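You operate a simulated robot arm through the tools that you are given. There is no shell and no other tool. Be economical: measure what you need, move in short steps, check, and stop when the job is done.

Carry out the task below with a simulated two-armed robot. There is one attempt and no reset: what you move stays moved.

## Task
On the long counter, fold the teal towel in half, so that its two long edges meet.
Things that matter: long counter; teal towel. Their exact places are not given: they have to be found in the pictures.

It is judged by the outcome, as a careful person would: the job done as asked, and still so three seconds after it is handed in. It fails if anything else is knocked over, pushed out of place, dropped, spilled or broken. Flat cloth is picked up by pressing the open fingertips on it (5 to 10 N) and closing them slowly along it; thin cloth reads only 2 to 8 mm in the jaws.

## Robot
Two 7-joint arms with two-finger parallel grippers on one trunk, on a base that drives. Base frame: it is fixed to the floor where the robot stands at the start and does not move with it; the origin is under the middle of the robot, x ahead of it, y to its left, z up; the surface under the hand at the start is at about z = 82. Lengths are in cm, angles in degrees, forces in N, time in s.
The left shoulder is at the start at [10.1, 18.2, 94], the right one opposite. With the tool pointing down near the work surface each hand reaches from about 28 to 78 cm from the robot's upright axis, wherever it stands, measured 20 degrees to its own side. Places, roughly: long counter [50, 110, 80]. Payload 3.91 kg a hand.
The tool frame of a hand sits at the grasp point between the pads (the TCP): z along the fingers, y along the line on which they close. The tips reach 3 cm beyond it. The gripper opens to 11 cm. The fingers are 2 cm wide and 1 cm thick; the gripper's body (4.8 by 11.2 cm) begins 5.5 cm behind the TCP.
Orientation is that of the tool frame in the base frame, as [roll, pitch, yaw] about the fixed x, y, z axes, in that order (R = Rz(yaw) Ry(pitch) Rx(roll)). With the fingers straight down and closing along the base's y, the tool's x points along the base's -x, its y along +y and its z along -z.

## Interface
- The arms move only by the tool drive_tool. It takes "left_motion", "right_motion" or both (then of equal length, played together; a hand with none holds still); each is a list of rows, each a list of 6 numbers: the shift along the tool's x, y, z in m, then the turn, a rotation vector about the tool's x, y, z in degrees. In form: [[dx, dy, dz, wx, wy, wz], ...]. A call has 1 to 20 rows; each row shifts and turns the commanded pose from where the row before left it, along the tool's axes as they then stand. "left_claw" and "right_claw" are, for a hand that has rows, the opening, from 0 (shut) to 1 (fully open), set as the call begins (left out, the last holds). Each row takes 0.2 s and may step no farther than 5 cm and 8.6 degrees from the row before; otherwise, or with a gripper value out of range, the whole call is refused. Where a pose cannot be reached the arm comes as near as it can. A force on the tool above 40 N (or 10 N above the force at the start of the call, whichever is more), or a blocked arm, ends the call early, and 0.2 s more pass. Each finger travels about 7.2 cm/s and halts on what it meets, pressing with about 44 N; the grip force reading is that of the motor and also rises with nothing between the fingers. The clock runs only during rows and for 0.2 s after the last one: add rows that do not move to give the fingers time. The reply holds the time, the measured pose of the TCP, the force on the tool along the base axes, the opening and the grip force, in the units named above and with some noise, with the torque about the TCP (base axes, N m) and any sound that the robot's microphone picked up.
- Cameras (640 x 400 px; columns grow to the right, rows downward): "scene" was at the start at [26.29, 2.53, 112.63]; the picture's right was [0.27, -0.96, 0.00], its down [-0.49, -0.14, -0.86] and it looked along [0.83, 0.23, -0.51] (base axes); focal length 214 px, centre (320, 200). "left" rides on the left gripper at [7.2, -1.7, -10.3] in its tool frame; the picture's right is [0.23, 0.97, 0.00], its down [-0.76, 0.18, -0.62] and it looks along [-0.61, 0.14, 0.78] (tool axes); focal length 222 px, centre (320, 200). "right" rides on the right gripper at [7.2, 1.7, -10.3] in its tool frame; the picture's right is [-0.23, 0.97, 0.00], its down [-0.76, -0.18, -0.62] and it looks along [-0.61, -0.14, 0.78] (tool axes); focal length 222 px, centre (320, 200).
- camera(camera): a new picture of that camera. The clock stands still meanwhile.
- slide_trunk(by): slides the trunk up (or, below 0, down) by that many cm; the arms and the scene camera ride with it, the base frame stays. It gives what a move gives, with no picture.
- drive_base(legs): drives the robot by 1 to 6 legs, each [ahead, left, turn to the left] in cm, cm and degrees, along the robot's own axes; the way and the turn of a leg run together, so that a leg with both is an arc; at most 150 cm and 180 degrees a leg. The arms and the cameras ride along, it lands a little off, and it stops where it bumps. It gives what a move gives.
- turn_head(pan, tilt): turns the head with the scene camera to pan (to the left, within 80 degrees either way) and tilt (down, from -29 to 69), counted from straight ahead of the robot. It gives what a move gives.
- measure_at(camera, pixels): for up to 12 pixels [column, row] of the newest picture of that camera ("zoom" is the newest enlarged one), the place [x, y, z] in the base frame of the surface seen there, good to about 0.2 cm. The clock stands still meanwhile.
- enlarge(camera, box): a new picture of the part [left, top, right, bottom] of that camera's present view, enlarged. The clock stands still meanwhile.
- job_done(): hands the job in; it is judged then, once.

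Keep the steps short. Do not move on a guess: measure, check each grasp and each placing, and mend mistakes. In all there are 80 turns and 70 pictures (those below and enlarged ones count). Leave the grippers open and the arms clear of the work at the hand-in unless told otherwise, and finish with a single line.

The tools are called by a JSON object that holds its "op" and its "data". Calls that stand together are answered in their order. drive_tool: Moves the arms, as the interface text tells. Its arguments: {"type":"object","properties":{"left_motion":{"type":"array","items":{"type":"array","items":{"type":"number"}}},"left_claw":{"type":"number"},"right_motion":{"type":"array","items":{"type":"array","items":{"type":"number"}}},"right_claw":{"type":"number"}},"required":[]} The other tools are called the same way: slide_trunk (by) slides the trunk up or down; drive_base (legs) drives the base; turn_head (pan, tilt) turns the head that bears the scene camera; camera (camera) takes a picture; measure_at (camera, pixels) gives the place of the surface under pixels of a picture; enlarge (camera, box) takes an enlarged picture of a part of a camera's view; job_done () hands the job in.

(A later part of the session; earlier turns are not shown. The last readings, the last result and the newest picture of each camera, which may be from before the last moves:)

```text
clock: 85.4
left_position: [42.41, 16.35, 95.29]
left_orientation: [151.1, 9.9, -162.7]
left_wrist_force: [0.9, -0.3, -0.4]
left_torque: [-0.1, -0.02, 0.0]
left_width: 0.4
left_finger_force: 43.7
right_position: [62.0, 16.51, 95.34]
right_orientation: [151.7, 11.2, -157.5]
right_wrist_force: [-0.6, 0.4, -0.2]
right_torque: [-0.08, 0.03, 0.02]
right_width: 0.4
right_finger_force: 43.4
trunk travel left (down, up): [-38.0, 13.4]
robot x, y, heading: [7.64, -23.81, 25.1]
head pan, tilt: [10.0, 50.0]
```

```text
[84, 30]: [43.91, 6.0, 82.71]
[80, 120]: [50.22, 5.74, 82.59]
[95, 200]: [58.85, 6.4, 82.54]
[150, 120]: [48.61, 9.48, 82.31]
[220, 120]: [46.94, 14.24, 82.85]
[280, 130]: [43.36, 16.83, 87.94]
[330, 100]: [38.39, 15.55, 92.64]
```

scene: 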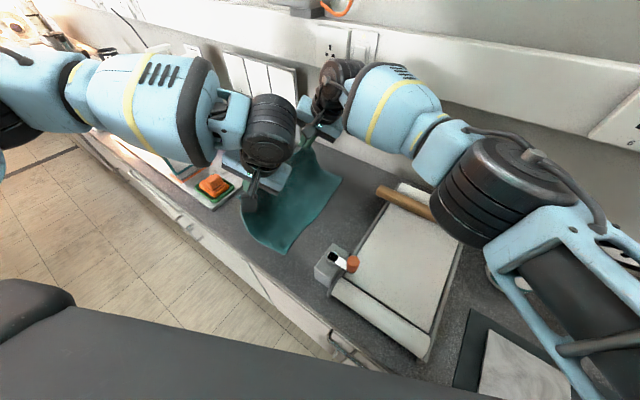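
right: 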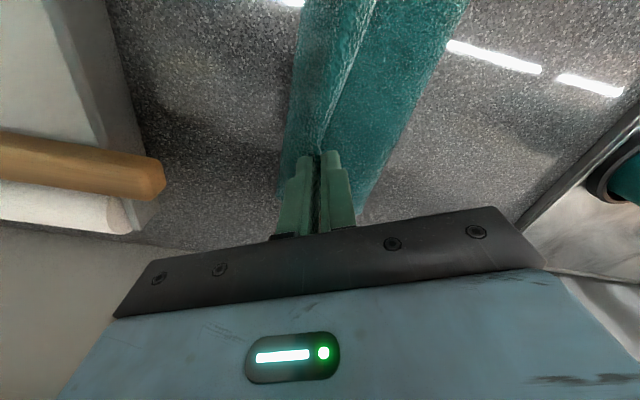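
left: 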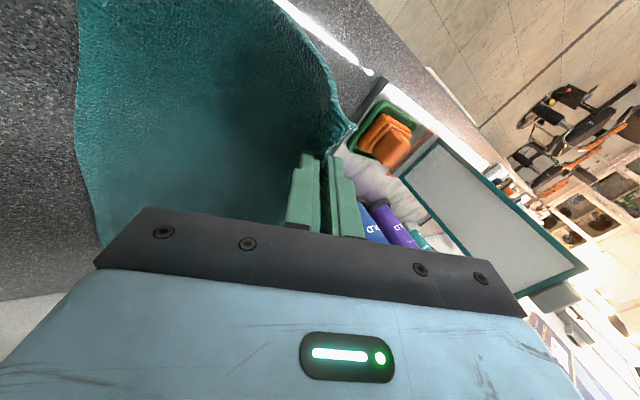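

The lower layer's free edge is at y≈5.5 near and ≈6.6 far, so the fold belongs at y≈16.5. I passed over too high before and peeled it up. Now I'll lay the cloth back a bit (+3 cm in y, trunk down 6), then come back low by 7 cm.

{"op": "drive_base", "data": {"legs": [[1.27, 2.72, 0]]}}

{"op": "slide_trunk", "data": {"by": -6}}

{"op": "drive_base", "data": {"legs": [[-2.97, -6.34, 0]]}}

{"op": "camera", "data": {"camera": "left"}}

{"op": "camera", "data": {"camera": "scene"}}

```text
clock: 86.3
left_position: [42.5, 19.32, 95.25]
left_orientation: [151.2, 9.8, -162.8]
left_wrist_force: [1.9, -0.3, -0.2]
left_torque: [-0.15, -0.04, -0.02]
left_width: 0.39
left_finger_force: 44.2
right_position: [61.94, 19.59, 95.44]
right_orientation: [151.8, 11.1, -157.6]
right_wrist_force: [-1.2, 0.4, -0.1]
right_torque: [-0.12, -0.01, -0.01]
right_width: 0.38
right_finger_force: 44.6
trunk travel left (down, up): [-38.0, 13.4]
robot x, y, heading: [7.35, -20.51, 25.2]
head pan, tilt: [10.0, 50.0]
```

```text
clock: 87.3
left_position: [42.5, 19.26, 89.37]
left_orientation: [151.3, 9.9, -162.9]
left_wrist_force: [0.1, -0.9, -0.2]
left_torque: [-0.13, -0.06, 0.02]
left_width: 0.39
left_finger_force: 44.2
right_position: [62.02, 19.49, 89.54]
right_orientation: [151.7, 11.2, -157.6]
right_wrist_force: [-1.1, 0.0, -0.3]
right_torque: [-0.05, -0.01, 0.01]
right_width: 0.36
right_finger_force: 43.9
trunk travel left (down, up): [-32.0, 19.4]
robot x, y, heading: [7.32, -20.72, 25.3]
head pan, tilt: [10.0, 50.0]
```

```text
clock: 88.5
left_position: [42.36, 12.37, 89.4]
left_orientation: [151.1, 9.7, -162.8]
left_wrist_force: [1.2, -0.2, 0.3]
left_torque: [-0.1, -0.04, -0.02]
left_width: 0.41
left_finger_force: 44.4
right_position: [61.9, 12.38, 89.39]
right_orientation: [151.9, 11.2, -157.6]
right_wrist_force: [-1.5, 0.0, 0.8]
right_torque: [-0.06, -0.02, 0.01]
right_width: 0.39
right_finger_force: 43.9
trunk travel left (down, up): [-32.0, 19.4]
robot x, y, heading: [7.04, -27.76, 25.5]
head pan, tilt: [10.0, 50.0]
```

```text
23 pictures are left
```

left: 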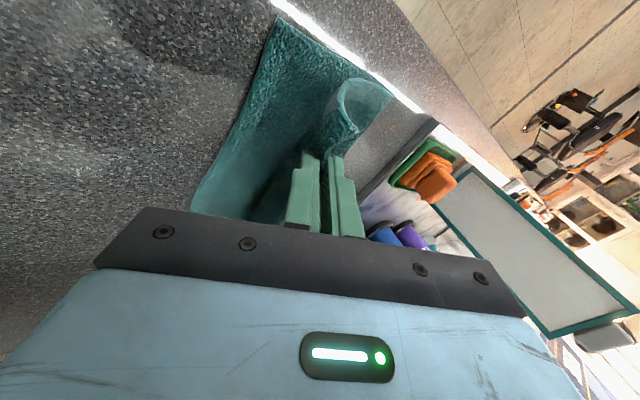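

```text
22 pictures are left
```

scene: 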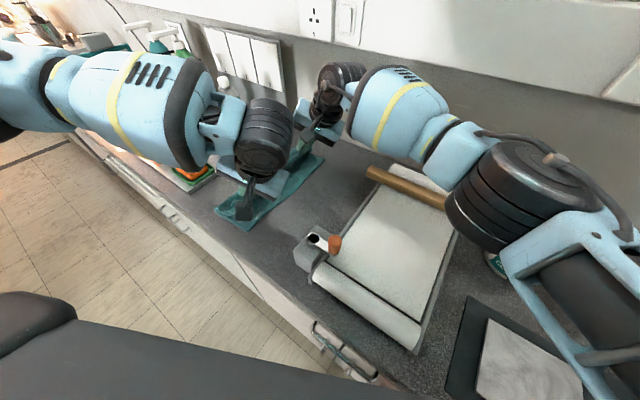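

{"op": "measure_at", "data": {"camera": "left", "pixels": [[278, 22], [262, 60], [240, 110], [215, 165], [392, 92], [375, 115], [360, 140], [345, 100]]}}

{"op": "enlarge", "data": {"camera": "left", "box": [180, 10, 420, 220]}}

{"op": "measure_at", "data": {"camera": "scene", "pixels": [[245, 228], [262, 215], [290, 188], [320, 162], [218, 208], [222, 200]]}}

```text
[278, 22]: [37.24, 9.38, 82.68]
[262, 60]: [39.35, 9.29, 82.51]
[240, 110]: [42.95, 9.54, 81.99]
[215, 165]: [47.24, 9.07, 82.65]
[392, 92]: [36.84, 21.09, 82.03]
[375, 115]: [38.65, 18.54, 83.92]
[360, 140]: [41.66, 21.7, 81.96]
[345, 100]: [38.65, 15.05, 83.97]
```

```text
1.90 times, centred on (300, 115) of left
```

zoom: 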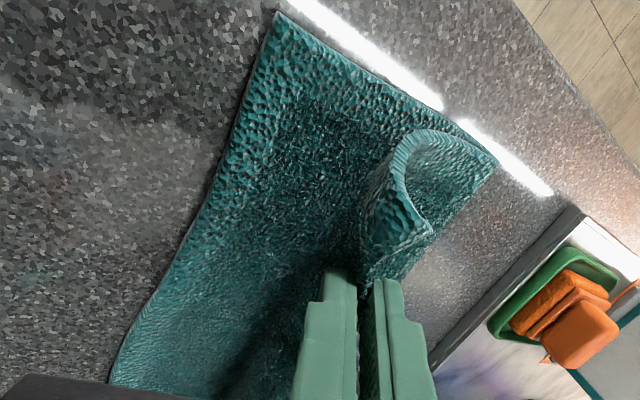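

```text
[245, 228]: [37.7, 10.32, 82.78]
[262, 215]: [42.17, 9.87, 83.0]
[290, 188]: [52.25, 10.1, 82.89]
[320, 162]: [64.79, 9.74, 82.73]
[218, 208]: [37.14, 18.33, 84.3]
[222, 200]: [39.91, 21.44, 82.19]
```

Now the lower edge is at y≈9.6 and the fold bulges to y≈20.5, very close to half. I'll bring the edge over: trunk down 1.5, drive −3.3 in y, and then look.

{"op": "slide_trunk", "data": {"by": -1.5}}

{"op": "drive_base", "data": {"legs": [[-1.4, -3.0, 0]]}}

{"op": "enlarge", "data": {"camera": "left", "box": [180, 10, 420, 220]}}

{"op": "measure_at", "data": {"camera": "zoom", "pixels": [[280, 100], [220, 200], [360, 100], [400, 230], [450, 200], [500, 250], [330, 200], [560, 250]]}}

{"op": "camera", "data": {"camera": "right"}}

```text
clock: 89.2
left_position: [42.42, 12.37, 87.75]
left_orientation: [151.2, 9.8, -162.8]
left_wrist_force: [1.1, 0.7, -0.2]
left_torque: [-0.05, -0.06, -0.04]
left_width: 0.38
left_finger_force: 44.0
right_position: [61.92, 12.54, 87.99]
right_orientation: [151.8, 11.0, -157.6]
right_wrist_force: [-0.6, -0.2, 0.0]
right_torque: [-0.06, 0.01, -0.04]
right_width: 0.39
right_finger_force: 44.1
trunk travel left (down, up): [-30.5, 20.9]
robot x, y, heading: [7.39, -27.93, 25.3]
head pan, tilt: [10.0, 50.0]
```

```text
clock: 90.1
left_position: [42.37, 9.11, 87.81]
left_orientation: [151.1, 9.9, -162.7]
left_wrist_force: [1.6, 0.4, 0.0]
left_torque: [-0.09, -0.07, 0.0]
left_width: 0.41
left_finger_force: 43.8
right_position: [61.96, 9.33, 88.07]
right_orientation: [151.7, 11.2, -157.5]
right_wrist_force: [-1.2, -0.1, 0.5]
right_torque: [-0.07, -0.01, 0.01]
right_width: 0.38
right_finger_force: 43.4
trunk travel left (down, up): [-30.5, 20.9]
robot x, y, heading: [7.25, -31.42, 25.3]
head pan, tilt: [10.0, 50.0]
```

```text
1.90 times, centred on (300, 115) of left
```

zoom: 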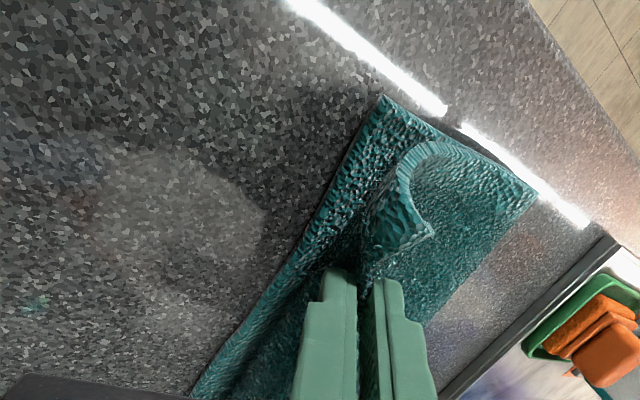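

```text
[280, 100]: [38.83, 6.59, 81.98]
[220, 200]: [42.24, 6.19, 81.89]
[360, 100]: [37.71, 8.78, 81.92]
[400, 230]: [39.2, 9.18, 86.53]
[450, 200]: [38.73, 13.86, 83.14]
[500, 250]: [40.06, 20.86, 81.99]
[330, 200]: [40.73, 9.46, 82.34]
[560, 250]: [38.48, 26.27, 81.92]
```

```text
19 pictures are left
```

right: 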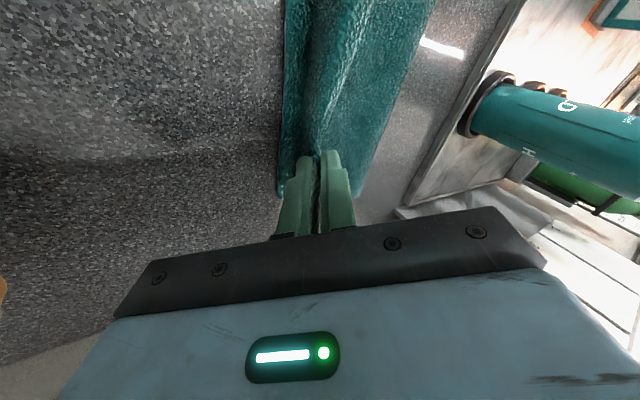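

The near end looks right: the lower edge at y≈9.4, the fold at y≈20, and the held edge just above the lower edge. I'll do a last −1 cm pull, lower 1 cm, and check.

{"op": "drive_base", "data": {"legs": [[-0.5, -1.0, 0]]}}

{"op": "slide_trunk", "data": {"by": -1.0}}

{"op": "enlarge", "data": {"camera": "left", "box": [180, 10, 420, 220]}}

{"op": "measure_at", "data": {"camera": "right", "pixels": [[287, 140], [287, 60], [275, 60], [360, 180], [415, 60], [340, 80]]}}

```text
clock: 90.9
left_position: [42.35, 7.99, 87.78]
left_orientation: [151.2, 9.9, -162.8]
left_wrist_force: [0.0, -0.4, 0.1]
left_torque: [-0.1, -0.02, -0.02]
left_width: 0.4
left_finger_force: 43.8
right_position: [61.84, 8.43, 87.93]
right_orientation: [151.7, 11.2, -157.4]
right_wrist_force: [-1.0, -0.1, -0.3]
right_torque: [-0.09, -0.03, -0.02]
right_width: 0.37
right_finger_force: 43.8
trunk travel left (down, up): [-30.5, 20.9]
robot x, y, heading: [7.15, -32.26, 25.3]
head pan, tilt: [10.0, 50.0]
```

```text
clock: 91.5
left_position: [42.39, 7.99, 86.91]
left_orientation: [151.1, 9.9, -162.7]
left_wrist_force: [0.8, -0.8, 1.2]
left_torque: [-0.11, -0.08, 0.0]
left_width: 0.38
left_finger_force: 44.1
right_position: [61.73, 8.3, 86.82]
right_orientation: [151.9, 11.1, -157.5]
right_wrist_force: [-1.1, -0.5, -0.2]
right_torque: [-0.09, 0.02, -0.02]
right_width: 0.36
right_finger_force: 43.9
trunk travel left (down, up): [-29.5, 21.9]
robot x, y, heading: [7.56, -32.16, 25.4]
head pan, tilt: [10.0, 50.0]
```

```text
1.90 times, centred on (300, 115) of left
```

zoom: 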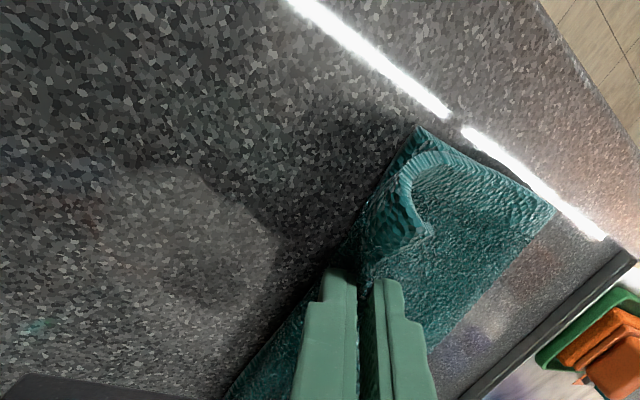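

```text
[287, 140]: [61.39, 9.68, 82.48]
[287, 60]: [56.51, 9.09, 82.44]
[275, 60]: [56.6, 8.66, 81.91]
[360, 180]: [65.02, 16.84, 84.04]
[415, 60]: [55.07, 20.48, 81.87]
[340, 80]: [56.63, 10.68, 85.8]
```

It's aligned within about a centimetre. I'll release by opening both jaws gently while the hands hold still.

{"op": "drive_tool", "data": {"left_motion": [[0, 0, 0, 0, 0, 0], [0, 0, 0, 0, 0, 0], [0, 0, 0, 0, 0, 0]], "right_motion": [[0, 0, 0, 0, 0, 0], [0, 0, 0, 0, 0, 0], [0, 0, 0, 0, 0, 0]], "left_claw": 0.2, "right_claw": 0.2}}

{"op": "enlarge", "data": {"camera": "left", "box": [180, 10, 420, 220]}}

```text
clock: 92.3
left_position: [42.44, 8.0, 86.81]
left_orientation: [151.2, 9.9, -162.7]
left_wrist_force: [-0.7, 0.2, 0.0]
left_torque: [0.03, -0.01, 0.0]
left_width: 2.2
left_finger_force: 0.1
right_position: [61.85, 8.32, 86.88]
right_orientation: [151.8, 11.1, -157.6]
right_wrist_force: [0.3, -0.3, -0.5]
right_torque: [-0.01, 0.02, -0.03]
right_width: 2.19
right_finger_force: 0.1
trunk travel left (down, up): [-29.5, 21.9]
robot x, y, heading: [7.42, -32.59, 25.6]
head pan, tilt: [10.0, 50.0]
```

```text
1.90 times, centred on (300, 115) of left
```

zoom: 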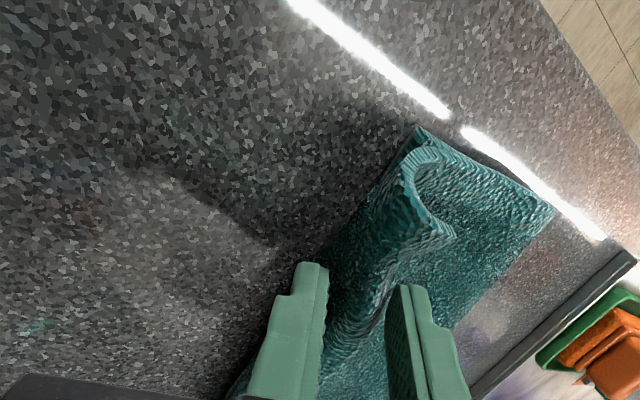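

The released edge still curls back towards +y, standing between the fingers, so the +y fingers are inside the curl. Driving 3 cm in −y will unroll the flap outward with them.

{"op": "drive_base", "data": {"legs": [[-1.3, -2.7, 0]]}}

{"op": "enlarge", "data": {"camera": "left", "box": [180, 10, 420, 220]}}

{"op": "camera", "data": {"camera": "right"}}

```text
clock: 93.2
left_position: [42.2, 5.14, 86.94]
left_orientation: [151.1, 9.9, -162.7]
left_wrist_force: [-0.9, -0.5, 0.2]
left_torque: [-0.01, -0.03, 0.01]
left_width: 2.19
left_finger_force: 0.1
right_position: [61.75, 5.29, 86.85]
right_orientation: [151.8, 11.1, -157.5]
right_wrist_force: [0.6, -1.0, 0.6]
right_torque: [0.02, 0.0, -0.02]
right_width: 2.21
right_finger_force: 0.1
trunk travel left (down, up): [-29.5, 21.9]
robot x, y, heading: [7.5, -35.46, 25.3]
head pan, tilt: [10.0, 50.0]
```

```text
1.90 times, centred on (300, 115) of left
```

zoom: 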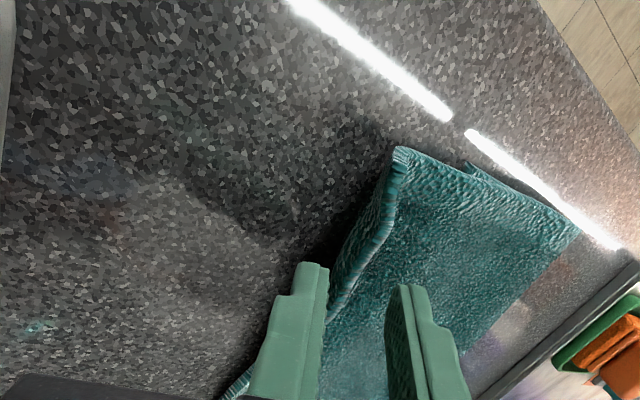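

```text
15 pictures are left
```

right: 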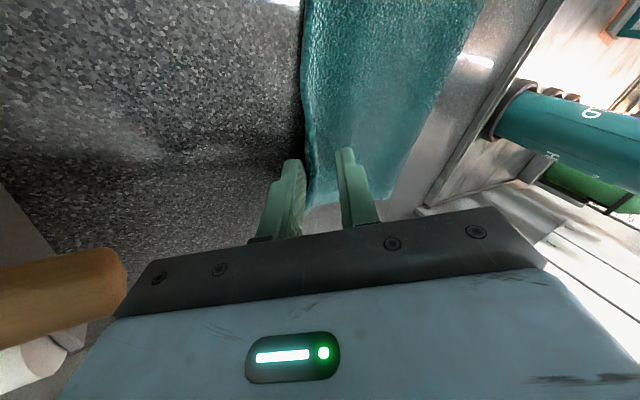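

The flap has unrolled and the top edge now lies along the lower edge. I'll raise the trunk straight up to clear it and look.

{"op": "slide_trunk", "data": {"by": 12}}

{"op": "camera", "data": {"camera": "left"}}

{"op": "camera", "data": {"camera": "right"}}

```text
clock: 94.7
left_position: [42.4, 5.15, 98.72]
left_orientation: [151.2, 9.8, -162.6]
left_wrist_force: [-0.6, -0.1, 0.4]
left_torque: [0.01, -0.01, 0.01]
left_width: 2.19
left_finger_force: 0.0
right_position: [61.93, 5.45, 98.83]
right_orientation: [151.9, 11.0, -157.6]
right_wrist_force: [-0.4, 0.6, -0.4]
right_torque: [0.0, 0.01, -0.02]
right_width: 2.19
right_finger_force: 0.0
trunk travel left (down, up): [-41.5, 9.9]
robot x, y, heading: [7.54, -35.04, 25.3]
head pan, tilt: [10.0, 50.0]
```

```text
14 pictures are left
```

left: 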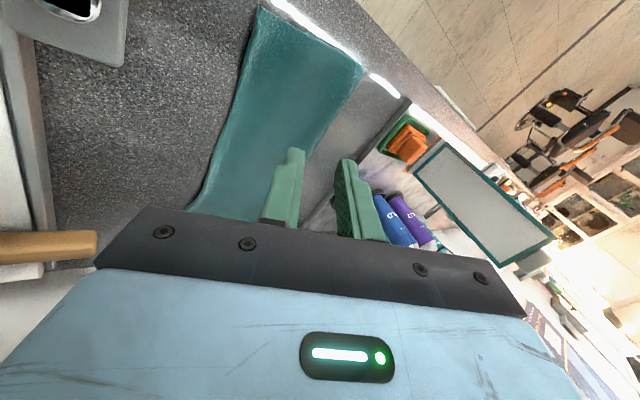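

```text
13 pictures are left
```

right: 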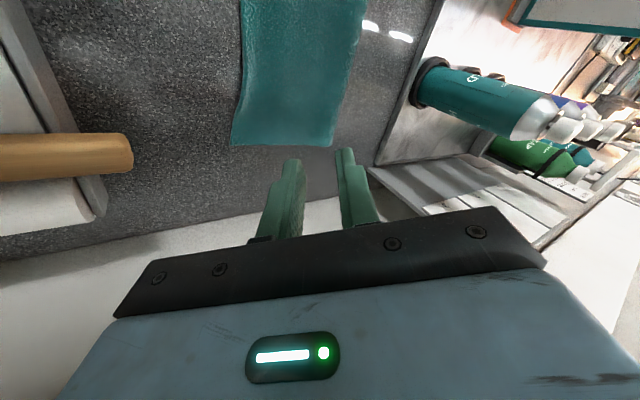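

It looks like a clean half fold. I'll inspect the meeting edges closely.

{"op": "enlarge", "data": {"camera": "left", "box": [180, 0, 380, 125]}}

{"op": "measure_at", "data": {"camera": "zoom", "pixels": [[262, 40], [250, 60], [240, 80], [215, 150], [200, 200], [172, 270], [260, 150], [350, 200], [560, 235], [400, 130]]}}

{"op": "enlarge", "data": {"camera": "right", "box": [200, 0, 400, 160]}}

{"op": "measure_at", "data": {"camera": "zoom", "pixels": [[105, 440], [115, 380], [125, 250], [120, 300], [200, 400], [430, 430], [480, 300], [300, 250], [130, 60], [140, 200]]}}

```text
3.20 times, centred on (280, 62) of left
```

zoom: 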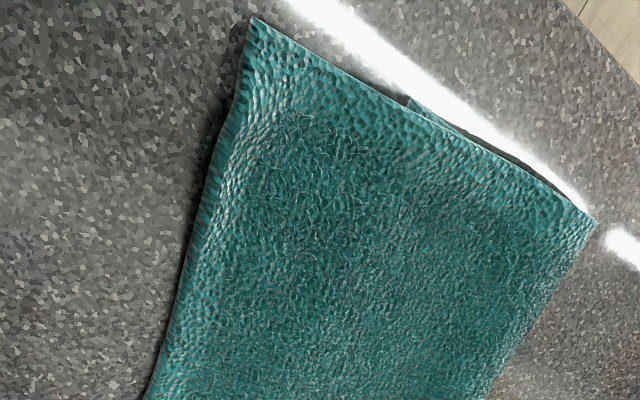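

```text
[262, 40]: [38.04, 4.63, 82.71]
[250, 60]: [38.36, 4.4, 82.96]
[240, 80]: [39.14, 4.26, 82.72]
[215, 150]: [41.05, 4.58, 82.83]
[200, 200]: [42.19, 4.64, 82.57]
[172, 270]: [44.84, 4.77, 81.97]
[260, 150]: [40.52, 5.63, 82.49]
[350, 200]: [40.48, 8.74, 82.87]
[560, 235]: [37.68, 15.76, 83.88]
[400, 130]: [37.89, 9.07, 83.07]
```

```text
2.50 times, centred on (300, 80) of right
```

zoom: 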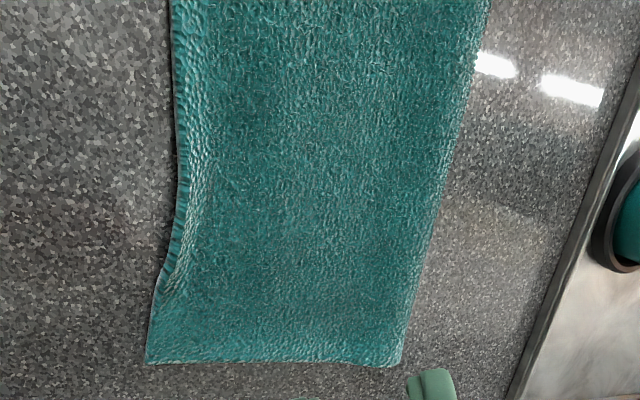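

```text
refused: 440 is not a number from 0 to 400
```

Heights at y<8 are about 82.5 (one layer), and at the near end the lower layer's corner peeks out around y≈9. The sweep seems to have pulled the top edge past the lower edge by about 4 cm. I'll check the far side too.

{"op": "measure_at", "data": {"camera": "zoom", "pixels": [[150, 355], [185, 330], [220, 330], [260, 330], [300, 330], [340, 330], [380, 340], [200, 200], [260, 200], [320, 200], [380, 200], [435, 200]]}}

{"op": "enlarge", "data": {"camera": "left", "box": [240, 0, 380, 90]}}

{"op": "measure_at", "data": {"camera": "zoom", "pixels": [[80, 40], [330, 130], [345, 140], [360, 150], [400, 175], [560, 290], [150, 120], [230, 150], [300, 190], [380, 230], [450, 270], [310, 118]]}}

```text
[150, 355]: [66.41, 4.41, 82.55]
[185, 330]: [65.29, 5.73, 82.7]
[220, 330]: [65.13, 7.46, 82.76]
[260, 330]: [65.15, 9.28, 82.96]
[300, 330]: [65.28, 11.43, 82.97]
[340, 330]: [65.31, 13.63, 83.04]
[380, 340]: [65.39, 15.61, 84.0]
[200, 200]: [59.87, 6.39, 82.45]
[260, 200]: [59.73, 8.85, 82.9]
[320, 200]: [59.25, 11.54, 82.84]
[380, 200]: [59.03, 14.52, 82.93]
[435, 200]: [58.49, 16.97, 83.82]
```

```text
4.44 times, centred on (310, 45) of left
```

zoom: 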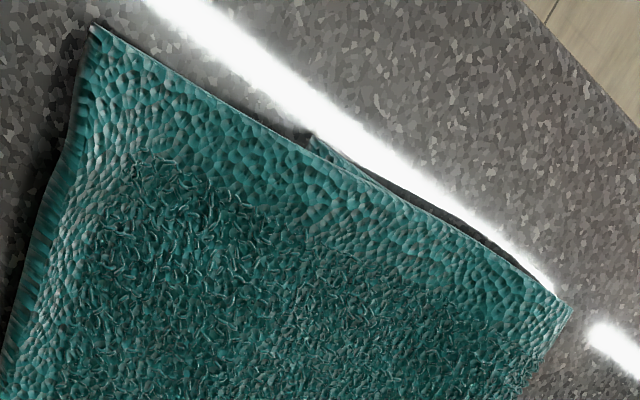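

```text
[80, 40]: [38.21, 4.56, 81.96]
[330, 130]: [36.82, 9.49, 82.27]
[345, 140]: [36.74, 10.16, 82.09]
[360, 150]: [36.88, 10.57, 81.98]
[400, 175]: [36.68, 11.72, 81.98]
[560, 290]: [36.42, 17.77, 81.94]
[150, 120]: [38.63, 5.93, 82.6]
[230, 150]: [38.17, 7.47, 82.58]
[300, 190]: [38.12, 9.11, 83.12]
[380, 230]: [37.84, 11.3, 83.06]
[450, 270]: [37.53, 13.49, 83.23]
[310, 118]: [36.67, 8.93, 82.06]
```

The lower edge is at y≈8.9 and the top edge at y≈4.4, so the top overshoots by about 4.5 cm and needs mending. The overhang is a single layer on the counter, so I can pinch it again as before. First I'll drive +9.5 cm in y and untilt the hands about their wrists, so they stand upright over the top edge with the jaws a little open.

{"op": "drive_base", "data": {"legs": [[4.06, 8.6, 0]]}}

{"op": "drive_tool", "data": {"left_motion": [[0.0072, -0.0197, 0, 5.64, 2.05, 0], [0.0072, -0.0197, 0, 5.64, 2.05, 0], [0.0072, -0.0197, 0, 5.64, 2.05, 0], [0.0072, -0.0197, 0, 5.64, 2.05, 0], [0.0072, -0.0197, 0, 5.64, 2.05, 0]], "right_motion": [[0.009, -0.0189, 0, 5.41, 2.59, 0], [0.009, -0.0189, 0, 5.41, 2.59, 0], [0.009, -0.0189, 0, 5.41, 2.59, 0], [0.009, -0.0189, 0, 5.41, 2.59, 0], [0.009, -0.0189, 0, 5.41, 2.59, 0]], "left_claw": 0.3, "right_claw": 0.3}}

{"op": "camera", "data": {"camera": "left"}}

{"op": "camera", "data": {"camera": "right"}}

```text
clock: 96.1
left_position: [42.39, 14.43, 98.89]
left_orientation: [151.2, 9.9, -162.8]
left_wrist_force: [0.1, -0.2, 0.0]
left_torque: [-0.04, 0.06, -0.03]
left_width: 2.2
left_finger_force: 0.1
right_position: [61.71, 14.74, 98.89]
right_orientation: [151.8, 11.1, -157.5]
right_wrist_force: [1.2, 1.0, -0.1]
right_torque: [-0.02, -0.03, 0.01]
right_width: 2.22
right_finger_force: 0.1
trunk travel left (down, up): [-41.5, 9.9]
robot x, y, heading: [7.35, -25.84, 25.4]
head pan, tilt: [10.0, 50.0]
```

```text
clock: 97.3
left_position: [42.35, 4.59, 95.57]
left_orientation: [179.7, -0.1, -160.0]
left_wrist_force: [1.0, -0.1, 0.0]
left_torque: [-0.01, 0.01, 0.04]
left_width: 3.3
left_finger_force: 0.0
right_position: [61.62, 4.8, 95.89]
right_orientation: [179.2, -1.2, -154.3]
right_wrist_force: [0.9, 0.8, -1.0]
right_torque: [0.02, 0.01, 0.05]
right_width: 3.29
right_finger_force: 0.2
trunk travel left (down, up): [-41.5, 9.9]
robot x, y, heading: [7.54, -25.64, 25.5]
head pan, tilt: [10.0, 50.0]
```

```text
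9 pictures are left
```

left: 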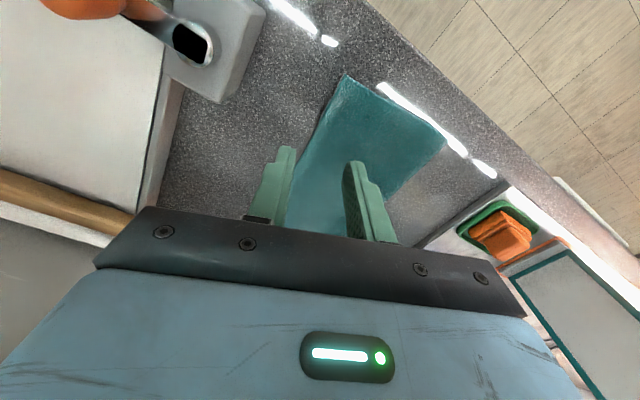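

```text
8 pictures are left
```

right: 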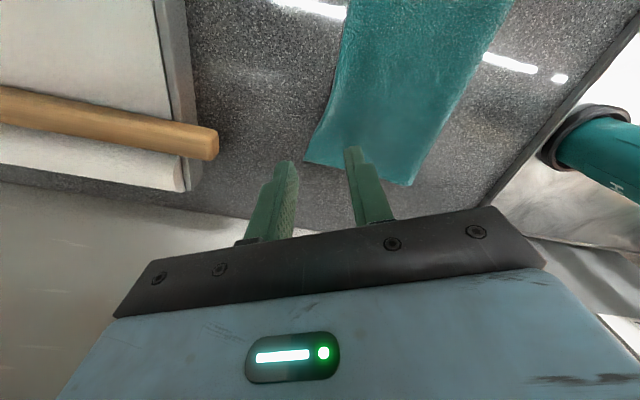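

{"op": "measure_at", "data": {"camera": "left", "pixels": [[336, 88], [325, 108], [312, 130], [303, 150], [345, 120], [370, 130]]}}

{"op": "measure_at", "data": {"camera": "right", "pixels": [[310, 150], [318, 132], [326, 112], [334, 80], [345, 120], [370, 120]]}}

```text
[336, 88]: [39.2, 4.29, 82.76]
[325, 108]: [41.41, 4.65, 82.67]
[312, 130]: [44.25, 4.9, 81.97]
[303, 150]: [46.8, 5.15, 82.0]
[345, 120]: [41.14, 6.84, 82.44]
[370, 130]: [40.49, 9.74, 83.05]
```

```text
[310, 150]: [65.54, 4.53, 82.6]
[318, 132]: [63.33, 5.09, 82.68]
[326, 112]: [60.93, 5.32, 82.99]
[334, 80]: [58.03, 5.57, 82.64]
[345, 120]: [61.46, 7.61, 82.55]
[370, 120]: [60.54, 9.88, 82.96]
```

The edge is at y≈4.65 (left) and 5.15 (right). I'll shift the hands slightly so they straddle it, then lower to contact.

{"op": "drive_tool", "data": {"left_motion": [[-0.0017, 0.0047, 0.019, 0, 0, 0], [0, 0, 0.019, 0, 0, 0], [0, 0, 0.019, 0, 0, 0], [0, 0, 0.019, 0, 0, 0], [0, 0, 0.019, 0, 0, 0], [0, 0, 0.003, 0, 0, 0], [0, 0, 0.002, 0, 0, 0], [0, 0, 0.002, 0, 0, 0]], "right_motion": [[-0.0035, 0.0072, 0.019, 0, 0, 0], [0, 0, 0.019, 0, 0, 0], [0, 0, 0.019, 0, 0, 0], [0, 0, 0.019, 0, 0, 0], [0, 0, 0.019, 0, 0, 0], [0, 0, 0.004, 0, 0, 0], [0, 0, 0.003, 0, 0, 0], [0, 0, 0.002, 0, 0, 0]]}}

```text
clock: 99.1
left_position: [42.1, 5.54, 85.49]
left_orientation: [179.8, 0.1, -160.0]
left_wrist_force: [-0.2, -0.2, 1.3]
left_torque: [0.02, -0.03, 0.0]
left_width: 3.3
left_finger_force: 0.0
right_position: [62.62, 3.99, 87.42]
right_orientation: [179.2, -1.1, -155.9]
right_wrist_force: [-0.4, 0.0, 0.6]
right_torque: [0.01, 0.03, -0.02]
right_width: 3.3
right_finger_force: 0.1
right hand out of reach, approached as far as the arm can: row 2, 4, 5
trunk travel left (down, up): [-41.5, 9.9]
robot x, y, heading: [7.59, -25.54, 25.3]
head pan, tilt: [10.0, 50.0]
```

The trunk is higher than in the first grasp, which limits the right arm. I'll raise the hands, lower the trunk by 7.5 to match, and then correct the right hand's position.

{"op": "drive_tool", "data": {"left_motion": [[0, 0, -0.03, 0, 0, 0], [0, 0, -0.03, 0, 0, 0], [0, 0, -0.024, 0, 0, 0]], "right_motion": [[0, 0, -0.03, 0, 0, 0], [0, 0, -0.03, 0, 0, 0], [0, 0, -0.006, 0, 0, 1.3]]}}

{"op": "slide_trunk", "data": {"by": -7.5}}

```text
clock: 99.9
left_position: [42.19, 5.3, 93.86]
left_orientation: [179.6, 0.0, -160.1]
left_wrist_force: [-0.3, 0.1, 0.7]
left_torque: [0.0, 0.01, 0.02]
left_width: 3.29
left_finger_force: 0.0
right_position: [61.18, 5.34, 93.86]
right_orientation: [179.3, -1.4, -155.6]
right_wrist_force: [-0.6, -0.1, -0.4]
right_torque: [-0.01, 0.02, 0.01]
right_width: 3.31
right_finger_force: 0.0
trunk travel left (down, up): [-41.5, 9.9]
robot x, y, heading: [7.33, -25.57, 25.4]
head pan, tilt: [10.0, 50.0]
```

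```text
clock: 101.0
left_position: [42.27, 5.26, 86.3]
left_orientation: [179.7, 0.2, -160.0]
left_wrist_force: [0.6, -0.4, 0.3]
left_torque: [0.02, -0.03, 0.02]
left_width: 3.3
left_finger_force: 0.0
right_position: [61.27, 5.18, 86.3]
right_orientation: [179.3, -1.3, -155.6]
right_wrist_force: [0.0, -0.3, -0.2]
right_torque: [0.02, -0.03, 0.0]
right_width: 3.31
right_finger_force: 0.0
trunk travel left (down, up): [-34.0, 17.4]
robot x, y, heading: [7.26, -25.3, 25.3]
head pan, tilt: [10.0, 50.0]
```

Both hands are at z=86.3 right over the edge. I'll nudge the right hand 0.4 cm in +y and press down.

{"op": "drive_tool", "data": {"left_motion": [[0, 0, 0.003, 0, 0, 0], [0, 0, 0.003, 0, 0, 0], [0, 0, 0.003, 0, 0, 0], [0, 0, 0.0015, 0, 0, 0]], "right_motion": [[-0.0017, 0.0036, 0.003, 0, 0, 0], [0, 0, 0.003, 0, 0, 0], [0, 0, 0.003, 0, 0, 0], [0, 0, 0.0015, 0, 0, 0]]}}

{"op": "camera", "data": {"camera": "right"}}

```text
clock: 102.0
left_position: [42.22, 5.09, 85.34]
left_orientation: [179.7, 0.2, -160.0]
left_wrist_force: [0.0, 1.0, 6.8]
left_torque: [0.14, 0.07, 0.02]
left_width: 3.34
left_finger_force: 0.7
right_position: [61.38, 5.7, 85.35]
right_orientation: [179.2, -1.2, -155.6]
right_wrist_force: [0.6, 0.2, 1.8]
right_torque: [0.04, -0.01, -0.01]
right_width: 3.33
right_finger_force: 0.0
trunk travel left (down, up): [-34.0, 17.4]
robot x, y, heading: [7.61, -25.52, 25.5]
head pan, tilt: [10.0, 50.0]
```

```text
7 pictures are left
```

right: 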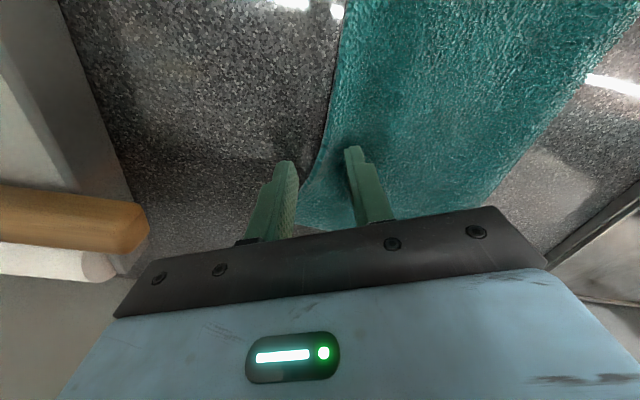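

The right fingers straddle the edge well. I'll press slightly more (right 1.5 mm, left 0.5 mm), then close in slow steps.

{"op": "drive_tool", "data": {"left_motion": [[0, 0, 0.0005, 0, 0, 0], [0, 0, 0, 0, 0, 0]], "right_motion": [[0, 0, 0.001, 0, 0, 0], [0, 0, 0.0008, 0, 0, 0]]}}

{"op": "drive_tool", "data": {"left_motion": [[0, 0, 0, 0, 0, 0], [0, 0, 0, 0, 0, 0]], "right_motion": [[0, 0, 0, 0, 0, 0], [0, 0, 0, 0, 0, 0]], "left_claw": 0.2, "right_claw": 0.2}}

{"op": "drive_tool", "data": {"left_motion": [[0, 0, 0, 0, 0, 0], [0, 0, 0, 0, 0, 0]], "right_motion": [[0, 0, 0, 0, 0, 0], [0, 0, 0, 0, 0, 0]], "left_claw": 0.1, "right_claw": 0.1}}

{"op": "drive_tool", "data": {"left_motion": [[0, 0, 0, 0, 0, 0], [0, 0, 0, 0, 0, 0], [0, 0, 0, 0, 0, 0]], "right_motion": [[0, 0, 0, 0, 0, 0], [0, 0, 0, 0, 0, 0], [0, 0, 0, 0, 0, 0]], "left_claw": 0, "right_claw": 0}}

```text
clock: 102.6
left_position: [42.32, 5.24, 85.21]
left_orientation: [179.6, 0.2, -160.0]
left_wrist_force: [1.1, 1.3, 9.3]
left_torque: [0.26, 0.07, -0.03]
left_width: 3.36
left_finger_force: 1.0
right_position: [61.23, 5.56, 85.29]
right_orientation: [179.3, -1.0, -155.6]
right_wrist_force: [1.3, 1.1, 9.5]
right_torque: [0.24, 0.01, -0.04]
right_width: 3.29
right_finger_force: 0.5
trunk travel left (down, up): [-34.0, 17.4]
robot x, y, heading: [7.38, -25.77, 25.2]
head pan, tilt: [10.0, 50.0]
```

```text
clock: 103.2
left_position: [42.15, 4.96, 85.31]
left_orientation: [179.6, 0.1, -160.1]
left_wrist_force: [1.5, -0.4, 9.3]
left_torque: [0.16, 0.0, -0.03]
left_width: 2.15
left_finger_force: 0.0
right_position: [61.16, 5.55, 85.24]
right_orientation: [179.2, -1.2, -155.7]
right_wrist_force: [-0.5, -2.7, 13.9]
right_torque: [0.13, 0.1, 0.02]
right_width: 2.15
right_finger_force: 0.0
trunk travel left (down, up): [-34.0, 17.4]
robot x, y, heading: [7.3, -25.46, 25.7]
head pan, tilt: [10.0, 50.0]
```

```text
clock: 103.8
left_position: [42.16, 5.14, 85.4]
left_orientation: [179.7, 0.3, -160.1]
left_wrist_force: [1.2, 1.0, 8.9]
left_torque: [0.15, 0.02, 0.01]
left_width: 1.13
left_finger_force: 0.9
right_position: [61.15, 5.42, 85.28]
right_orientation: [179.2, -1.2, -155.6]
right_wrist_force: [-2.0, -1.8, 16.4]
right_torque: [0.1, 0.06, 0.0]
right_width: 1.08
right_finger_force: 0.2
trunk travel left (down, up): [-34.0, 17.4]
robot x, y, heading: [7.27, -25.64, 25.4]
head pan, tilt: [10.0, 50.0]
```

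```text
clock: 104.6
left_position: [42.26, 5.24, 85.25]
left_orientation: [179.7, 0.2, -160.1]
left_wrist_force: [-1.5, 2.5, 12.9]
left_torque: [0.15, 0.02, -0.05]
left_width: 0.26
left_finger_force: 42.5
right_position: [61.11, 5.52, 85.32]
right_orientation: [179.1, -1.3, -155.5]
right_wrist_force: [-1.7, 4.3, 16.8]
right_torque: [0.21, 0.11, 0.0]
right_width: 0.25
right_finger_force: 42.3
trunk travel left (down, up): [-34.0, 17.4]
robot x, y, heading: [7.58, -25.87, 25.2]
head pan, tilt: [10.0, 50.0]
```

Both jaws closed on cloth (2.6 mm), and this time the cloth enters the jaws from the +y side, which is the right way for laying. I'll lift 8 cm, carry the edge back to y≈22 so the lower layer relays flat, lower 4, then come back low to y≈12, correcting −1.2 cm in x on the way.

{"op": "slide_trunk", "data": {"by": 8}}

{"op": "drive_base", "data": {"legs": [[7.2, 15.2, 0]]}}

{"op": "slide_trunk", "data": {"by": -4}}

{"op": "camera", "data": {"camera": "scene"}}

```text
clock: 105.8
left_position: [42.57, 5.21, 93.25]
left_orientation: [179.8, 0.5, -160.1]
left_wrist_force: [24.5, -3.1, -0.3]
left_torque: [-0.03, -0.75, -0.1]
left_width: 0.25
left_finger_force: 41.8
right_position: [63.59, 3.71, 93.34]
right_orientation: [178.6, -1.7, -158.2]
right_wrist_force: [-24.4, 2.7, -1.6]
right_torque: [0.06, 0.7, -0.1]
right_width: 0.29
right_finger_force: 42.6
trunk travel left (down, up): [-42.0, 9.4]
robot x, y, heading: [7.53, -25.46, 25.5]
head pan, tilt: [10.0, 50.0]
```

```text
clock: 107.8
left_position: [42.42, 21.96, 93.14]
left_orientation: [179.7, 0.2, -160.1]
left_wrist_force: [28.4, -3.4, -1.0]
left_torque: [-0.08, -0.82, -0.11]
left_width: 0.26
left_finger_force: 42.4
right_position: [63.32, 20.59, 92.84]
right_orientation: [179.2, -1.6, -157.9]
right_wrist_force: [-28.4, 3.2, 0.9]
right_torque: [0.05, 0.8, -0.12]
right_width: 0.28
right_finger_force: 42.8
trunk travel left (down, up): [-42.0, 9.4]
robot x, y, heading: [7.3, -9.15, 25.7]
head pan, tilt: [10.0, 50.0]
```

```text
clock: 108.6
left_position: [42.39, 21.85, 89.19]
left_orientation: [179.9, 0.5, -160.0]
left_wrist_force: [20.9, -1.9, 0.8]
left_torque: [-0.08, -0.6, -0.12]
left_width: 0.24
left_finger_force: 42.7
right_position: [63.16, 20.62, 88.81]
right_orientation: [179.0, -1.8, -157.9]
right_wrist_force: [-21.7, 2.2, 0.9]
right_torque: [0.11, 0.56, -0.14]
right_width: 0.25
right_finger_force: 42.6
trunk travel left (down, up): [-38.0, 13.4]
robot x, y, heading: [7.67, -8.81, 25.6]
head pan, tilt: [10.0, 50.0]
```

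```text
6 pictures are left
```

scene: 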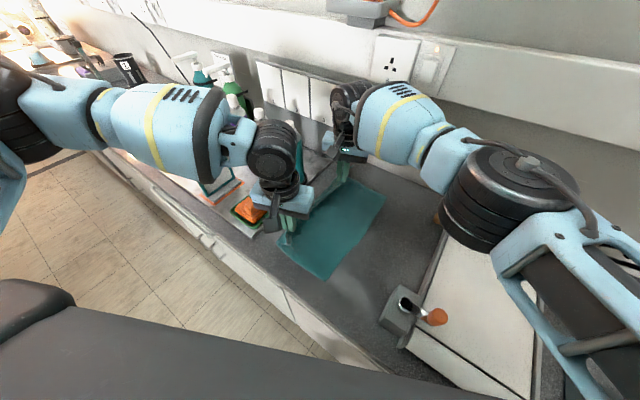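

Both grips hold, but the right hand slipped outward, so the cloth is stretched along x with about 25 N. I'll relieve it by bringing the right hand 1.9 cm back in x and 1.3 cm in +y, and measure the lower edge.

{"op": "drive_tool", "data": {"right_motion": [[0.0064, 0.0096, 0, 0, 0, 0], [0.0064, 0.0096, 0, 0, 0, 0], [0, 0, 0, 0, 0, 0]]}}

{"op": "measure_at", "data": {"camera": "scene", "pixels": [[330, 277], [345, 255], [365, 228], [382, 203], [280, 245], [310, 225], [340, 200]]}}

```text
clock: 109.4
left_position: [42.21, 21.79, 89.07]
left_orientation: [179.7, 0.0, -160.0]
left_wrist_force: [1.7, -0.4, -1.3]
left_torque: [0.02, 0.0, 0.01]
left_width: 0.24
left_finger_force: 42.4
right_position: [61.52, 21.81, 88.96]
right_orientation: [179.3, -1.5, -158.1]
right_wrist_force: [-0.3, -1.0, 0.0]
right_torque: [0.0, 0.02, 0.03]
right_width: 0.26
right_finger_force: 42.9
trunk travel left (down, up): [-38.0, 13.4]
robot x, y, heading: [7.58, -8.82, 25.7]
head pan, tilt: [10.0, 50.0]
```

```text
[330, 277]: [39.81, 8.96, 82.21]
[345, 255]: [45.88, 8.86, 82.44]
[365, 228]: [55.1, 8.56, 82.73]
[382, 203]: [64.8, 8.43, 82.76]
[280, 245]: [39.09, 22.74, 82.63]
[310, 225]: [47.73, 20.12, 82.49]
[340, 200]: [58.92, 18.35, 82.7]
```

The tension is gone, and the lower edge lies straight at y≈8.4–8.9. I'll now come back low with the edge: −9.8 cm in y, then check.

{"op": "drive_base", "data": {"legs": [[-4.23, -8.83, 0]]}}

{"op": "camera", "data": {"camera": "left"}}

```text
clock: 110.8
left_position: [42.22, 12.25, 89.3]
left_orientation: [179.7, 0.3, -160.0]
left_wrist_force: [2.0, 0.1, -0.1]
left_torque: [-0.03, -0.01, 0.01]
left_width: 0.27
left_finger_force: 42.8
right_position: [61.24, 12.05, 88.89]
right_orientation: [179.2, -1.8, -158.1]
right_wrist_force: [0.1, -1.0, 0.8]
right_torque: [-0.01, 0.03, 0.01]
right_width: 0.26
right_finger_force: 42.7
trunk travel left (down, up): [-38.0, 13.4]
robot x, y, heading: [7.37, -18.4, 25.7]
head pan, tilt: [10.0, 50.0]
```

```text
5 pictures are left
```

left: 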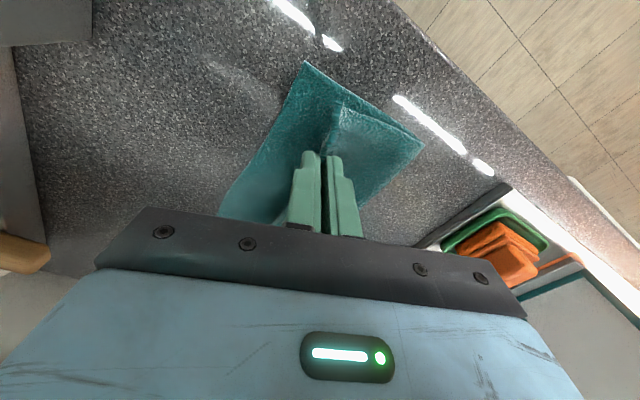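

Much better: the top layer lies cleanly with no curl and its edge leads. I'll measure the lower edge, the fold line and the top edge.

{"op": "measure_at", "data": {"camera": "left", "pixels": [[306, 66], [285, 105], [262, 145], [240, 180], [420, 143], [400, 165], [385, 180], [340, 104], [332, 130], [335, 108]]}}

```text
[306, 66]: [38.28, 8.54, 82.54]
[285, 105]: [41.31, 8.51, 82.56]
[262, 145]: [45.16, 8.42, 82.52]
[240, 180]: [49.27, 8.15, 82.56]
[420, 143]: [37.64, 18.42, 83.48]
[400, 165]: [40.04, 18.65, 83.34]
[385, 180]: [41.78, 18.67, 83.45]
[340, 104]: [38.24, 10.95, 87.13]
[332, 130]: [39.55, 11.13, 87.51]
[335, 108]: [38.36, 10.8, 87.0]
```

The lower edge is at y=8.5, the fold at y≈18.8 and the corner x values agree (38.3), so it's almost exactly half. I'll lower 1.5, move −3.3 cm in y, and lower 1.3 more.

{"op": "slide_trunk", "data": {"by": -1.5}}

{"op": "drive_base", "data": {"legs": [[-1.43, -2.97, 0]]}}

{"op": "slide_trunk", "data": {"by": -1.3}}

{"op": "camera", "data": {"camera": "left"}}

```text
clock: 111.4
left_position: [42.15, 12.28, 87.74]
left_orientation: [179.8, 0.2, -160.0]
left_wrist_force: [0.6, 0.2, -0.5]
left_torque: [-0.02, 0.0, -0.01]
left_width: 0.28
left_finger_force: 42.9
right_position: [61.25, 12.21, 87.46]
right_orientation: [179.2, -1.6, -158.1]
right_wrist_force: [-0.3, 0.0, 0.2]
right_torque: [-0.01, -0.01, 0.03]
right_width: 0.26
right_finger_force: 42.5
trunk travel left (down, up): [-36.5, 14.9]
robot x, y, heading: [7.06, -18.78, 25.6]
head pan, tilt: [10.0, 50.0]
```

```text
clock: 112.4
left_position: [42.15, 9.02, 87.65]
left_orientation: [179.7, 0.3, -160.0]
left_wrist_force: [0.4, -0.5, 0.1]
left_torque: [0.03, -0.02, 0.01]
left_width: 0.24
left_finger_force: 42.6
right_position: [61.29, 8.93, 87.48]
right_orientation: [179.1, -1.7, -158.0]
right_wrist_force: [1.0, -0.3, -0.2]
right_torque: [-0.01, 0.04, 0.02]
right_width: 0.22
right_finger_force: 42.2
trunk travel left (down, up): [-36.5, 14.9]
robot x, y, heading: [7.37, -21.9, 25.6]
head pan, tilt: [10.0, 50.0]
```

```text
clock: 113.0
left_position: [42.15, 9.07, 86.43]
left_orientation: [179.8, 0.2, -160.0]
left_wrist_force: [-0.4, 0.0, 1.0]
left_torque: [-0.04, -0.02, -0.02]
left_width: 0.29
left_finger_force: 42.5
right_position: [61.17, 8.83, 86.17]
right_orientation: [179.2, -1.6, -158.1]
right_wrist_force: [-0.3, 0.3, 2.1]
right_torque: [0.0, -0.02, 0.01]
right_width: 0.28
right_finger_force: 42.2
trunk travel left (down, up): [-35.2, 16.2]
robot x, y, heading: [7.31, -21.77, 25.5]
head pan, tilt: [10.0, 50.0]
```

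```text
4 pictures are left
```

left: 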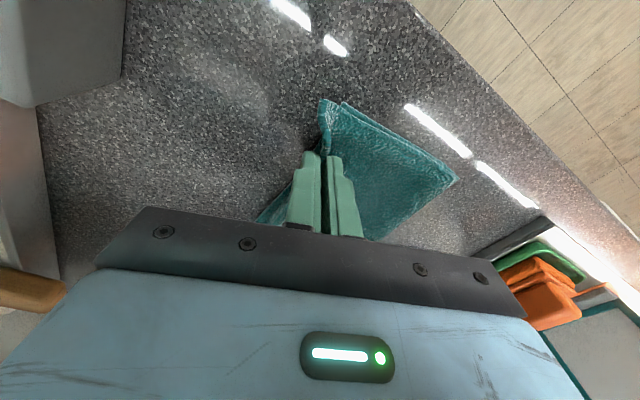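

{"op": "measure_at", "data": {"camera": "left", "pixels": [[325, 105], [322, 125], [335, 108], [345, 107], [320, 142], [270, 212], [452, 180], [425, 205]]}}

```text
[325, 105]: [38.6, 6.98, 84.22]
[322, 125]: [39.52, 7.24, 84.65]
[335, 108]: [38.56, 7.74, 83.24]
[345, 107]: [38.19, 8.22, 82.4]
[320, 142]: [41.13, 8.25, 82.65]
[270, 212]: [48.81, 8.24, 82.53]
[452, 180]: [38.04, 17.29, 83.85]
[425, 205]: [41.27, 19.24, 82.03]
```

The top corner leads to y≈7.0 and the lower edge is at ≈8.2. I'll ease back 0.7 cm, open the jaws gently, and raise straight up.

{"op": "drive_base", "data": {"legs": [[0.3, 0.63, 0]]}}

{"op": "drive_tool", "data": {"left_motion": [[0, 0, 0, 0, 0, 0], [0, 0, 0, 0, 0, 0], [0, 0, 0, 0, 0, 0]], "right_motion": [[0, 0, 0, 0, 0, 0], [0, 0, 0, 0, 0, 0], [0, 0, 0, 0, 0, 0]], "left_claw": 0.25, "right_claw": 0.25}}

{"op": "slide_trunk", "data": {"by": 10}}

{"op": "camera", "data": {"camera": "left"}}

{"op": "measure_at", "data": {"camera": "left", "pixels": [[345, 95], [335, 115], [325, 135], [310, 160], [350, 120], [370, 130], [340, 130], [400, 130], [330, 150], [355, 100], [420, 150], [300, 180]]}}

```text
clock: 113.8
left_position: [42.16, 9.6, 86.42]
left_orientation: [179.8, 0.3, -160.0]
left_wrist_force: [0.2, 0.6, 0.4]
left_torque: [0.01, -0.01, 0.02]
left_width: 0.26
left_finger_force: 42.8
right_position: [61.06, 9.65, 86.1]
right_orientation: [179.2, -1.7, -158.0]
right_wrist_force: [0.1, -0.2, 1.5]
right_torque: [-0.02, 0.03, 0.0]
right_width: 0.25
right_finger_force: 42.5
trunk travel left (down, up): [-35.2, 16.2]
robot x, y, heading: [7.24, -21.37, 25.4]
head pan, tilt: [10.0, 50.0]
```

```text
clock: 114.5
left_position: [42.29, 9.63, 86.34]
left_orientation: [179.8, 0.4, -160.0]
left_wrist_force: [1.5, -0.4, -0.6]
left_torque: [-0.01, 0.01, 0.0]
left_width: 2.75
left_finger_force: 0.1
right_position: [61.25, 9.67, 86.03]
right_orientation: [179.2, -1.8, -157.9]
right_wrist_force: [0.7, 0.5, 0.2]
right_torque: [0.04, 0.02, 0.0]
right_width: 2.76
right_finger_force: 0.0
trunk travel left (down, up): [-35.2, 16.2]
robot x, y, heading: [7.65, -21.37, 25.7]
head pan, tilt: [10.0, 50.0]
```

```text
clock: 115.9
left_position: [42.08, 9.85, 96.37]
left_orientation: [179.8, 0.2, -160.1]
left_wrist_force: [0.3, 0.0, -0.6]
left_torque: [-0.01, 0.02, 0.04]
left_width: 2.75
left_finger_force: 0.0
right_position: [65.11, 6.79, 99.61]
right_orientation: [178.8, 1.4, -162.3]
right_wrist_force: [-0.2, -0.7, 0.1]
right_torque: [-0.01, 0.03, 0.0]
right_width: 2.75
right_finger_force: 0.0
trunk travel left (down, up): [-45.2, 6.2]
robot x, y, heading: [7.08, -21.42, 25.4]
head pan, tilt: [10.0, 50.0]
```

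```text
3 pictures are left
```

left: 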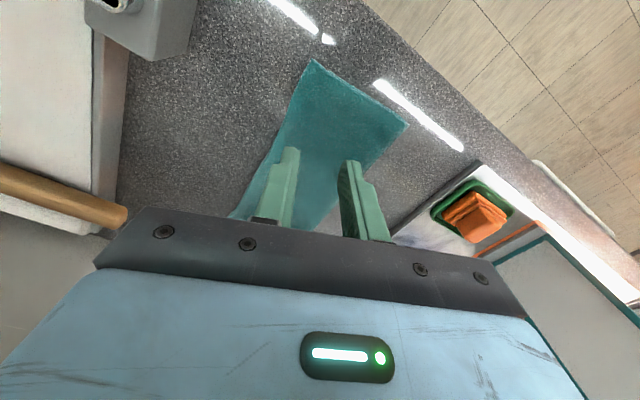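

```text
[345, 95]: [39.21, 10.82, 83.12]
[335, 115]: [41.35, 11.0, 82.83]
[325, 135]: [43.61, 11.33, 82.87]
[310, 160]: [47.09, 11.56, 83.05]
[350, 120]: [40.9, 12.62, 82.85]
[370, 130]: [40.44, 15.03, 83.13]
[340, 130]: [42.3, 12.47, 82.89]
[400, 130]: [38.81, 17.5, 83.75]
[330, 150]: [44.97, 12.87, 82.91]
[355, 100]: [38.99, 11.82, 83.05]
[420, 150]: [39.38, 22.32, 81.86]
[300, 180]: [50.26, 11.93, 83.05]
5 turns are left
```

The flap fell flat with its edge along the lower edge. I'll check heights right along that edge.

{"op": "measure_at", "data": {"camera": "left", "pixels": [[313, 66], [318, 72], [325, 80], [296, 100], [303, 104], [312, 110], [284, 132], [290, 140], [262, 175], [270, 180], [243, 208], [332, 88]]}}

{"op": "enlarge", "data": {"camera": "left", "box": [220, 50, 420, 220]}}

{"op": "camera", "data": {"camera": "right"}}

```text
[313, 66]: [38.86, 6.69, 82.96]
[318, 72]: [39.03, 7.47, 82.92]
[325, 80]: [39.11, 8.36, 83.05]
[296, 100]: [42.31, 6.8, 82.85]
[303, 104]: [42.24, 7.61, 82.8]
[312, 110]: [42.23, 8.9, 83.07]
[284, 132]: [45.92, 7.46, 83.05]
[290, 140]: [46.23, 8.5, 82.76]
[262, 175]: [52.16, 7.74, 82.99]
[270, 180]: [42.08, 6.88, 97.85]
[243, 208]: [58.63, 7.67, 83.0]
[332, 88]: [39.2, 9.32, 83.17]
```

```text
2.35 times, centred on (320, 135) of left
```

zoom: 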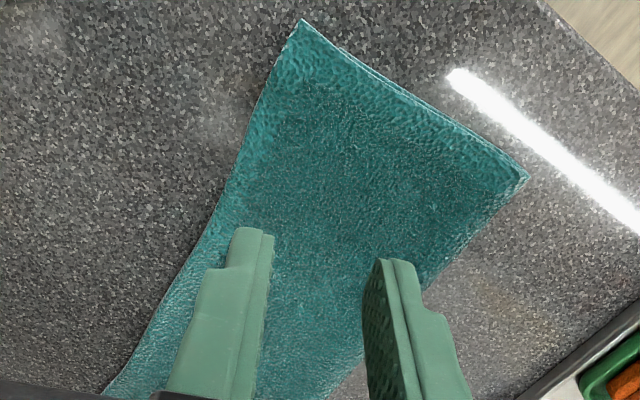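

```text
1 pictures are left
4 turns are left
```

right: 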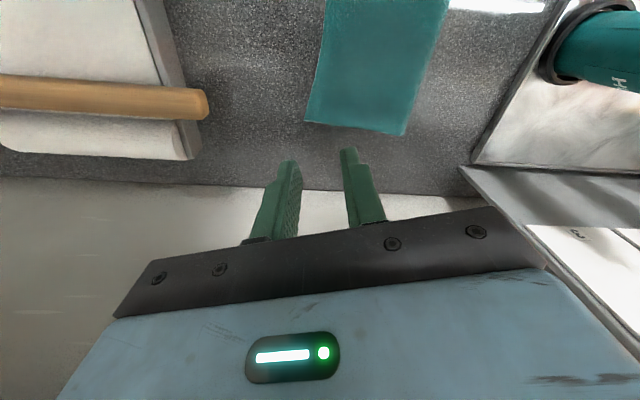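

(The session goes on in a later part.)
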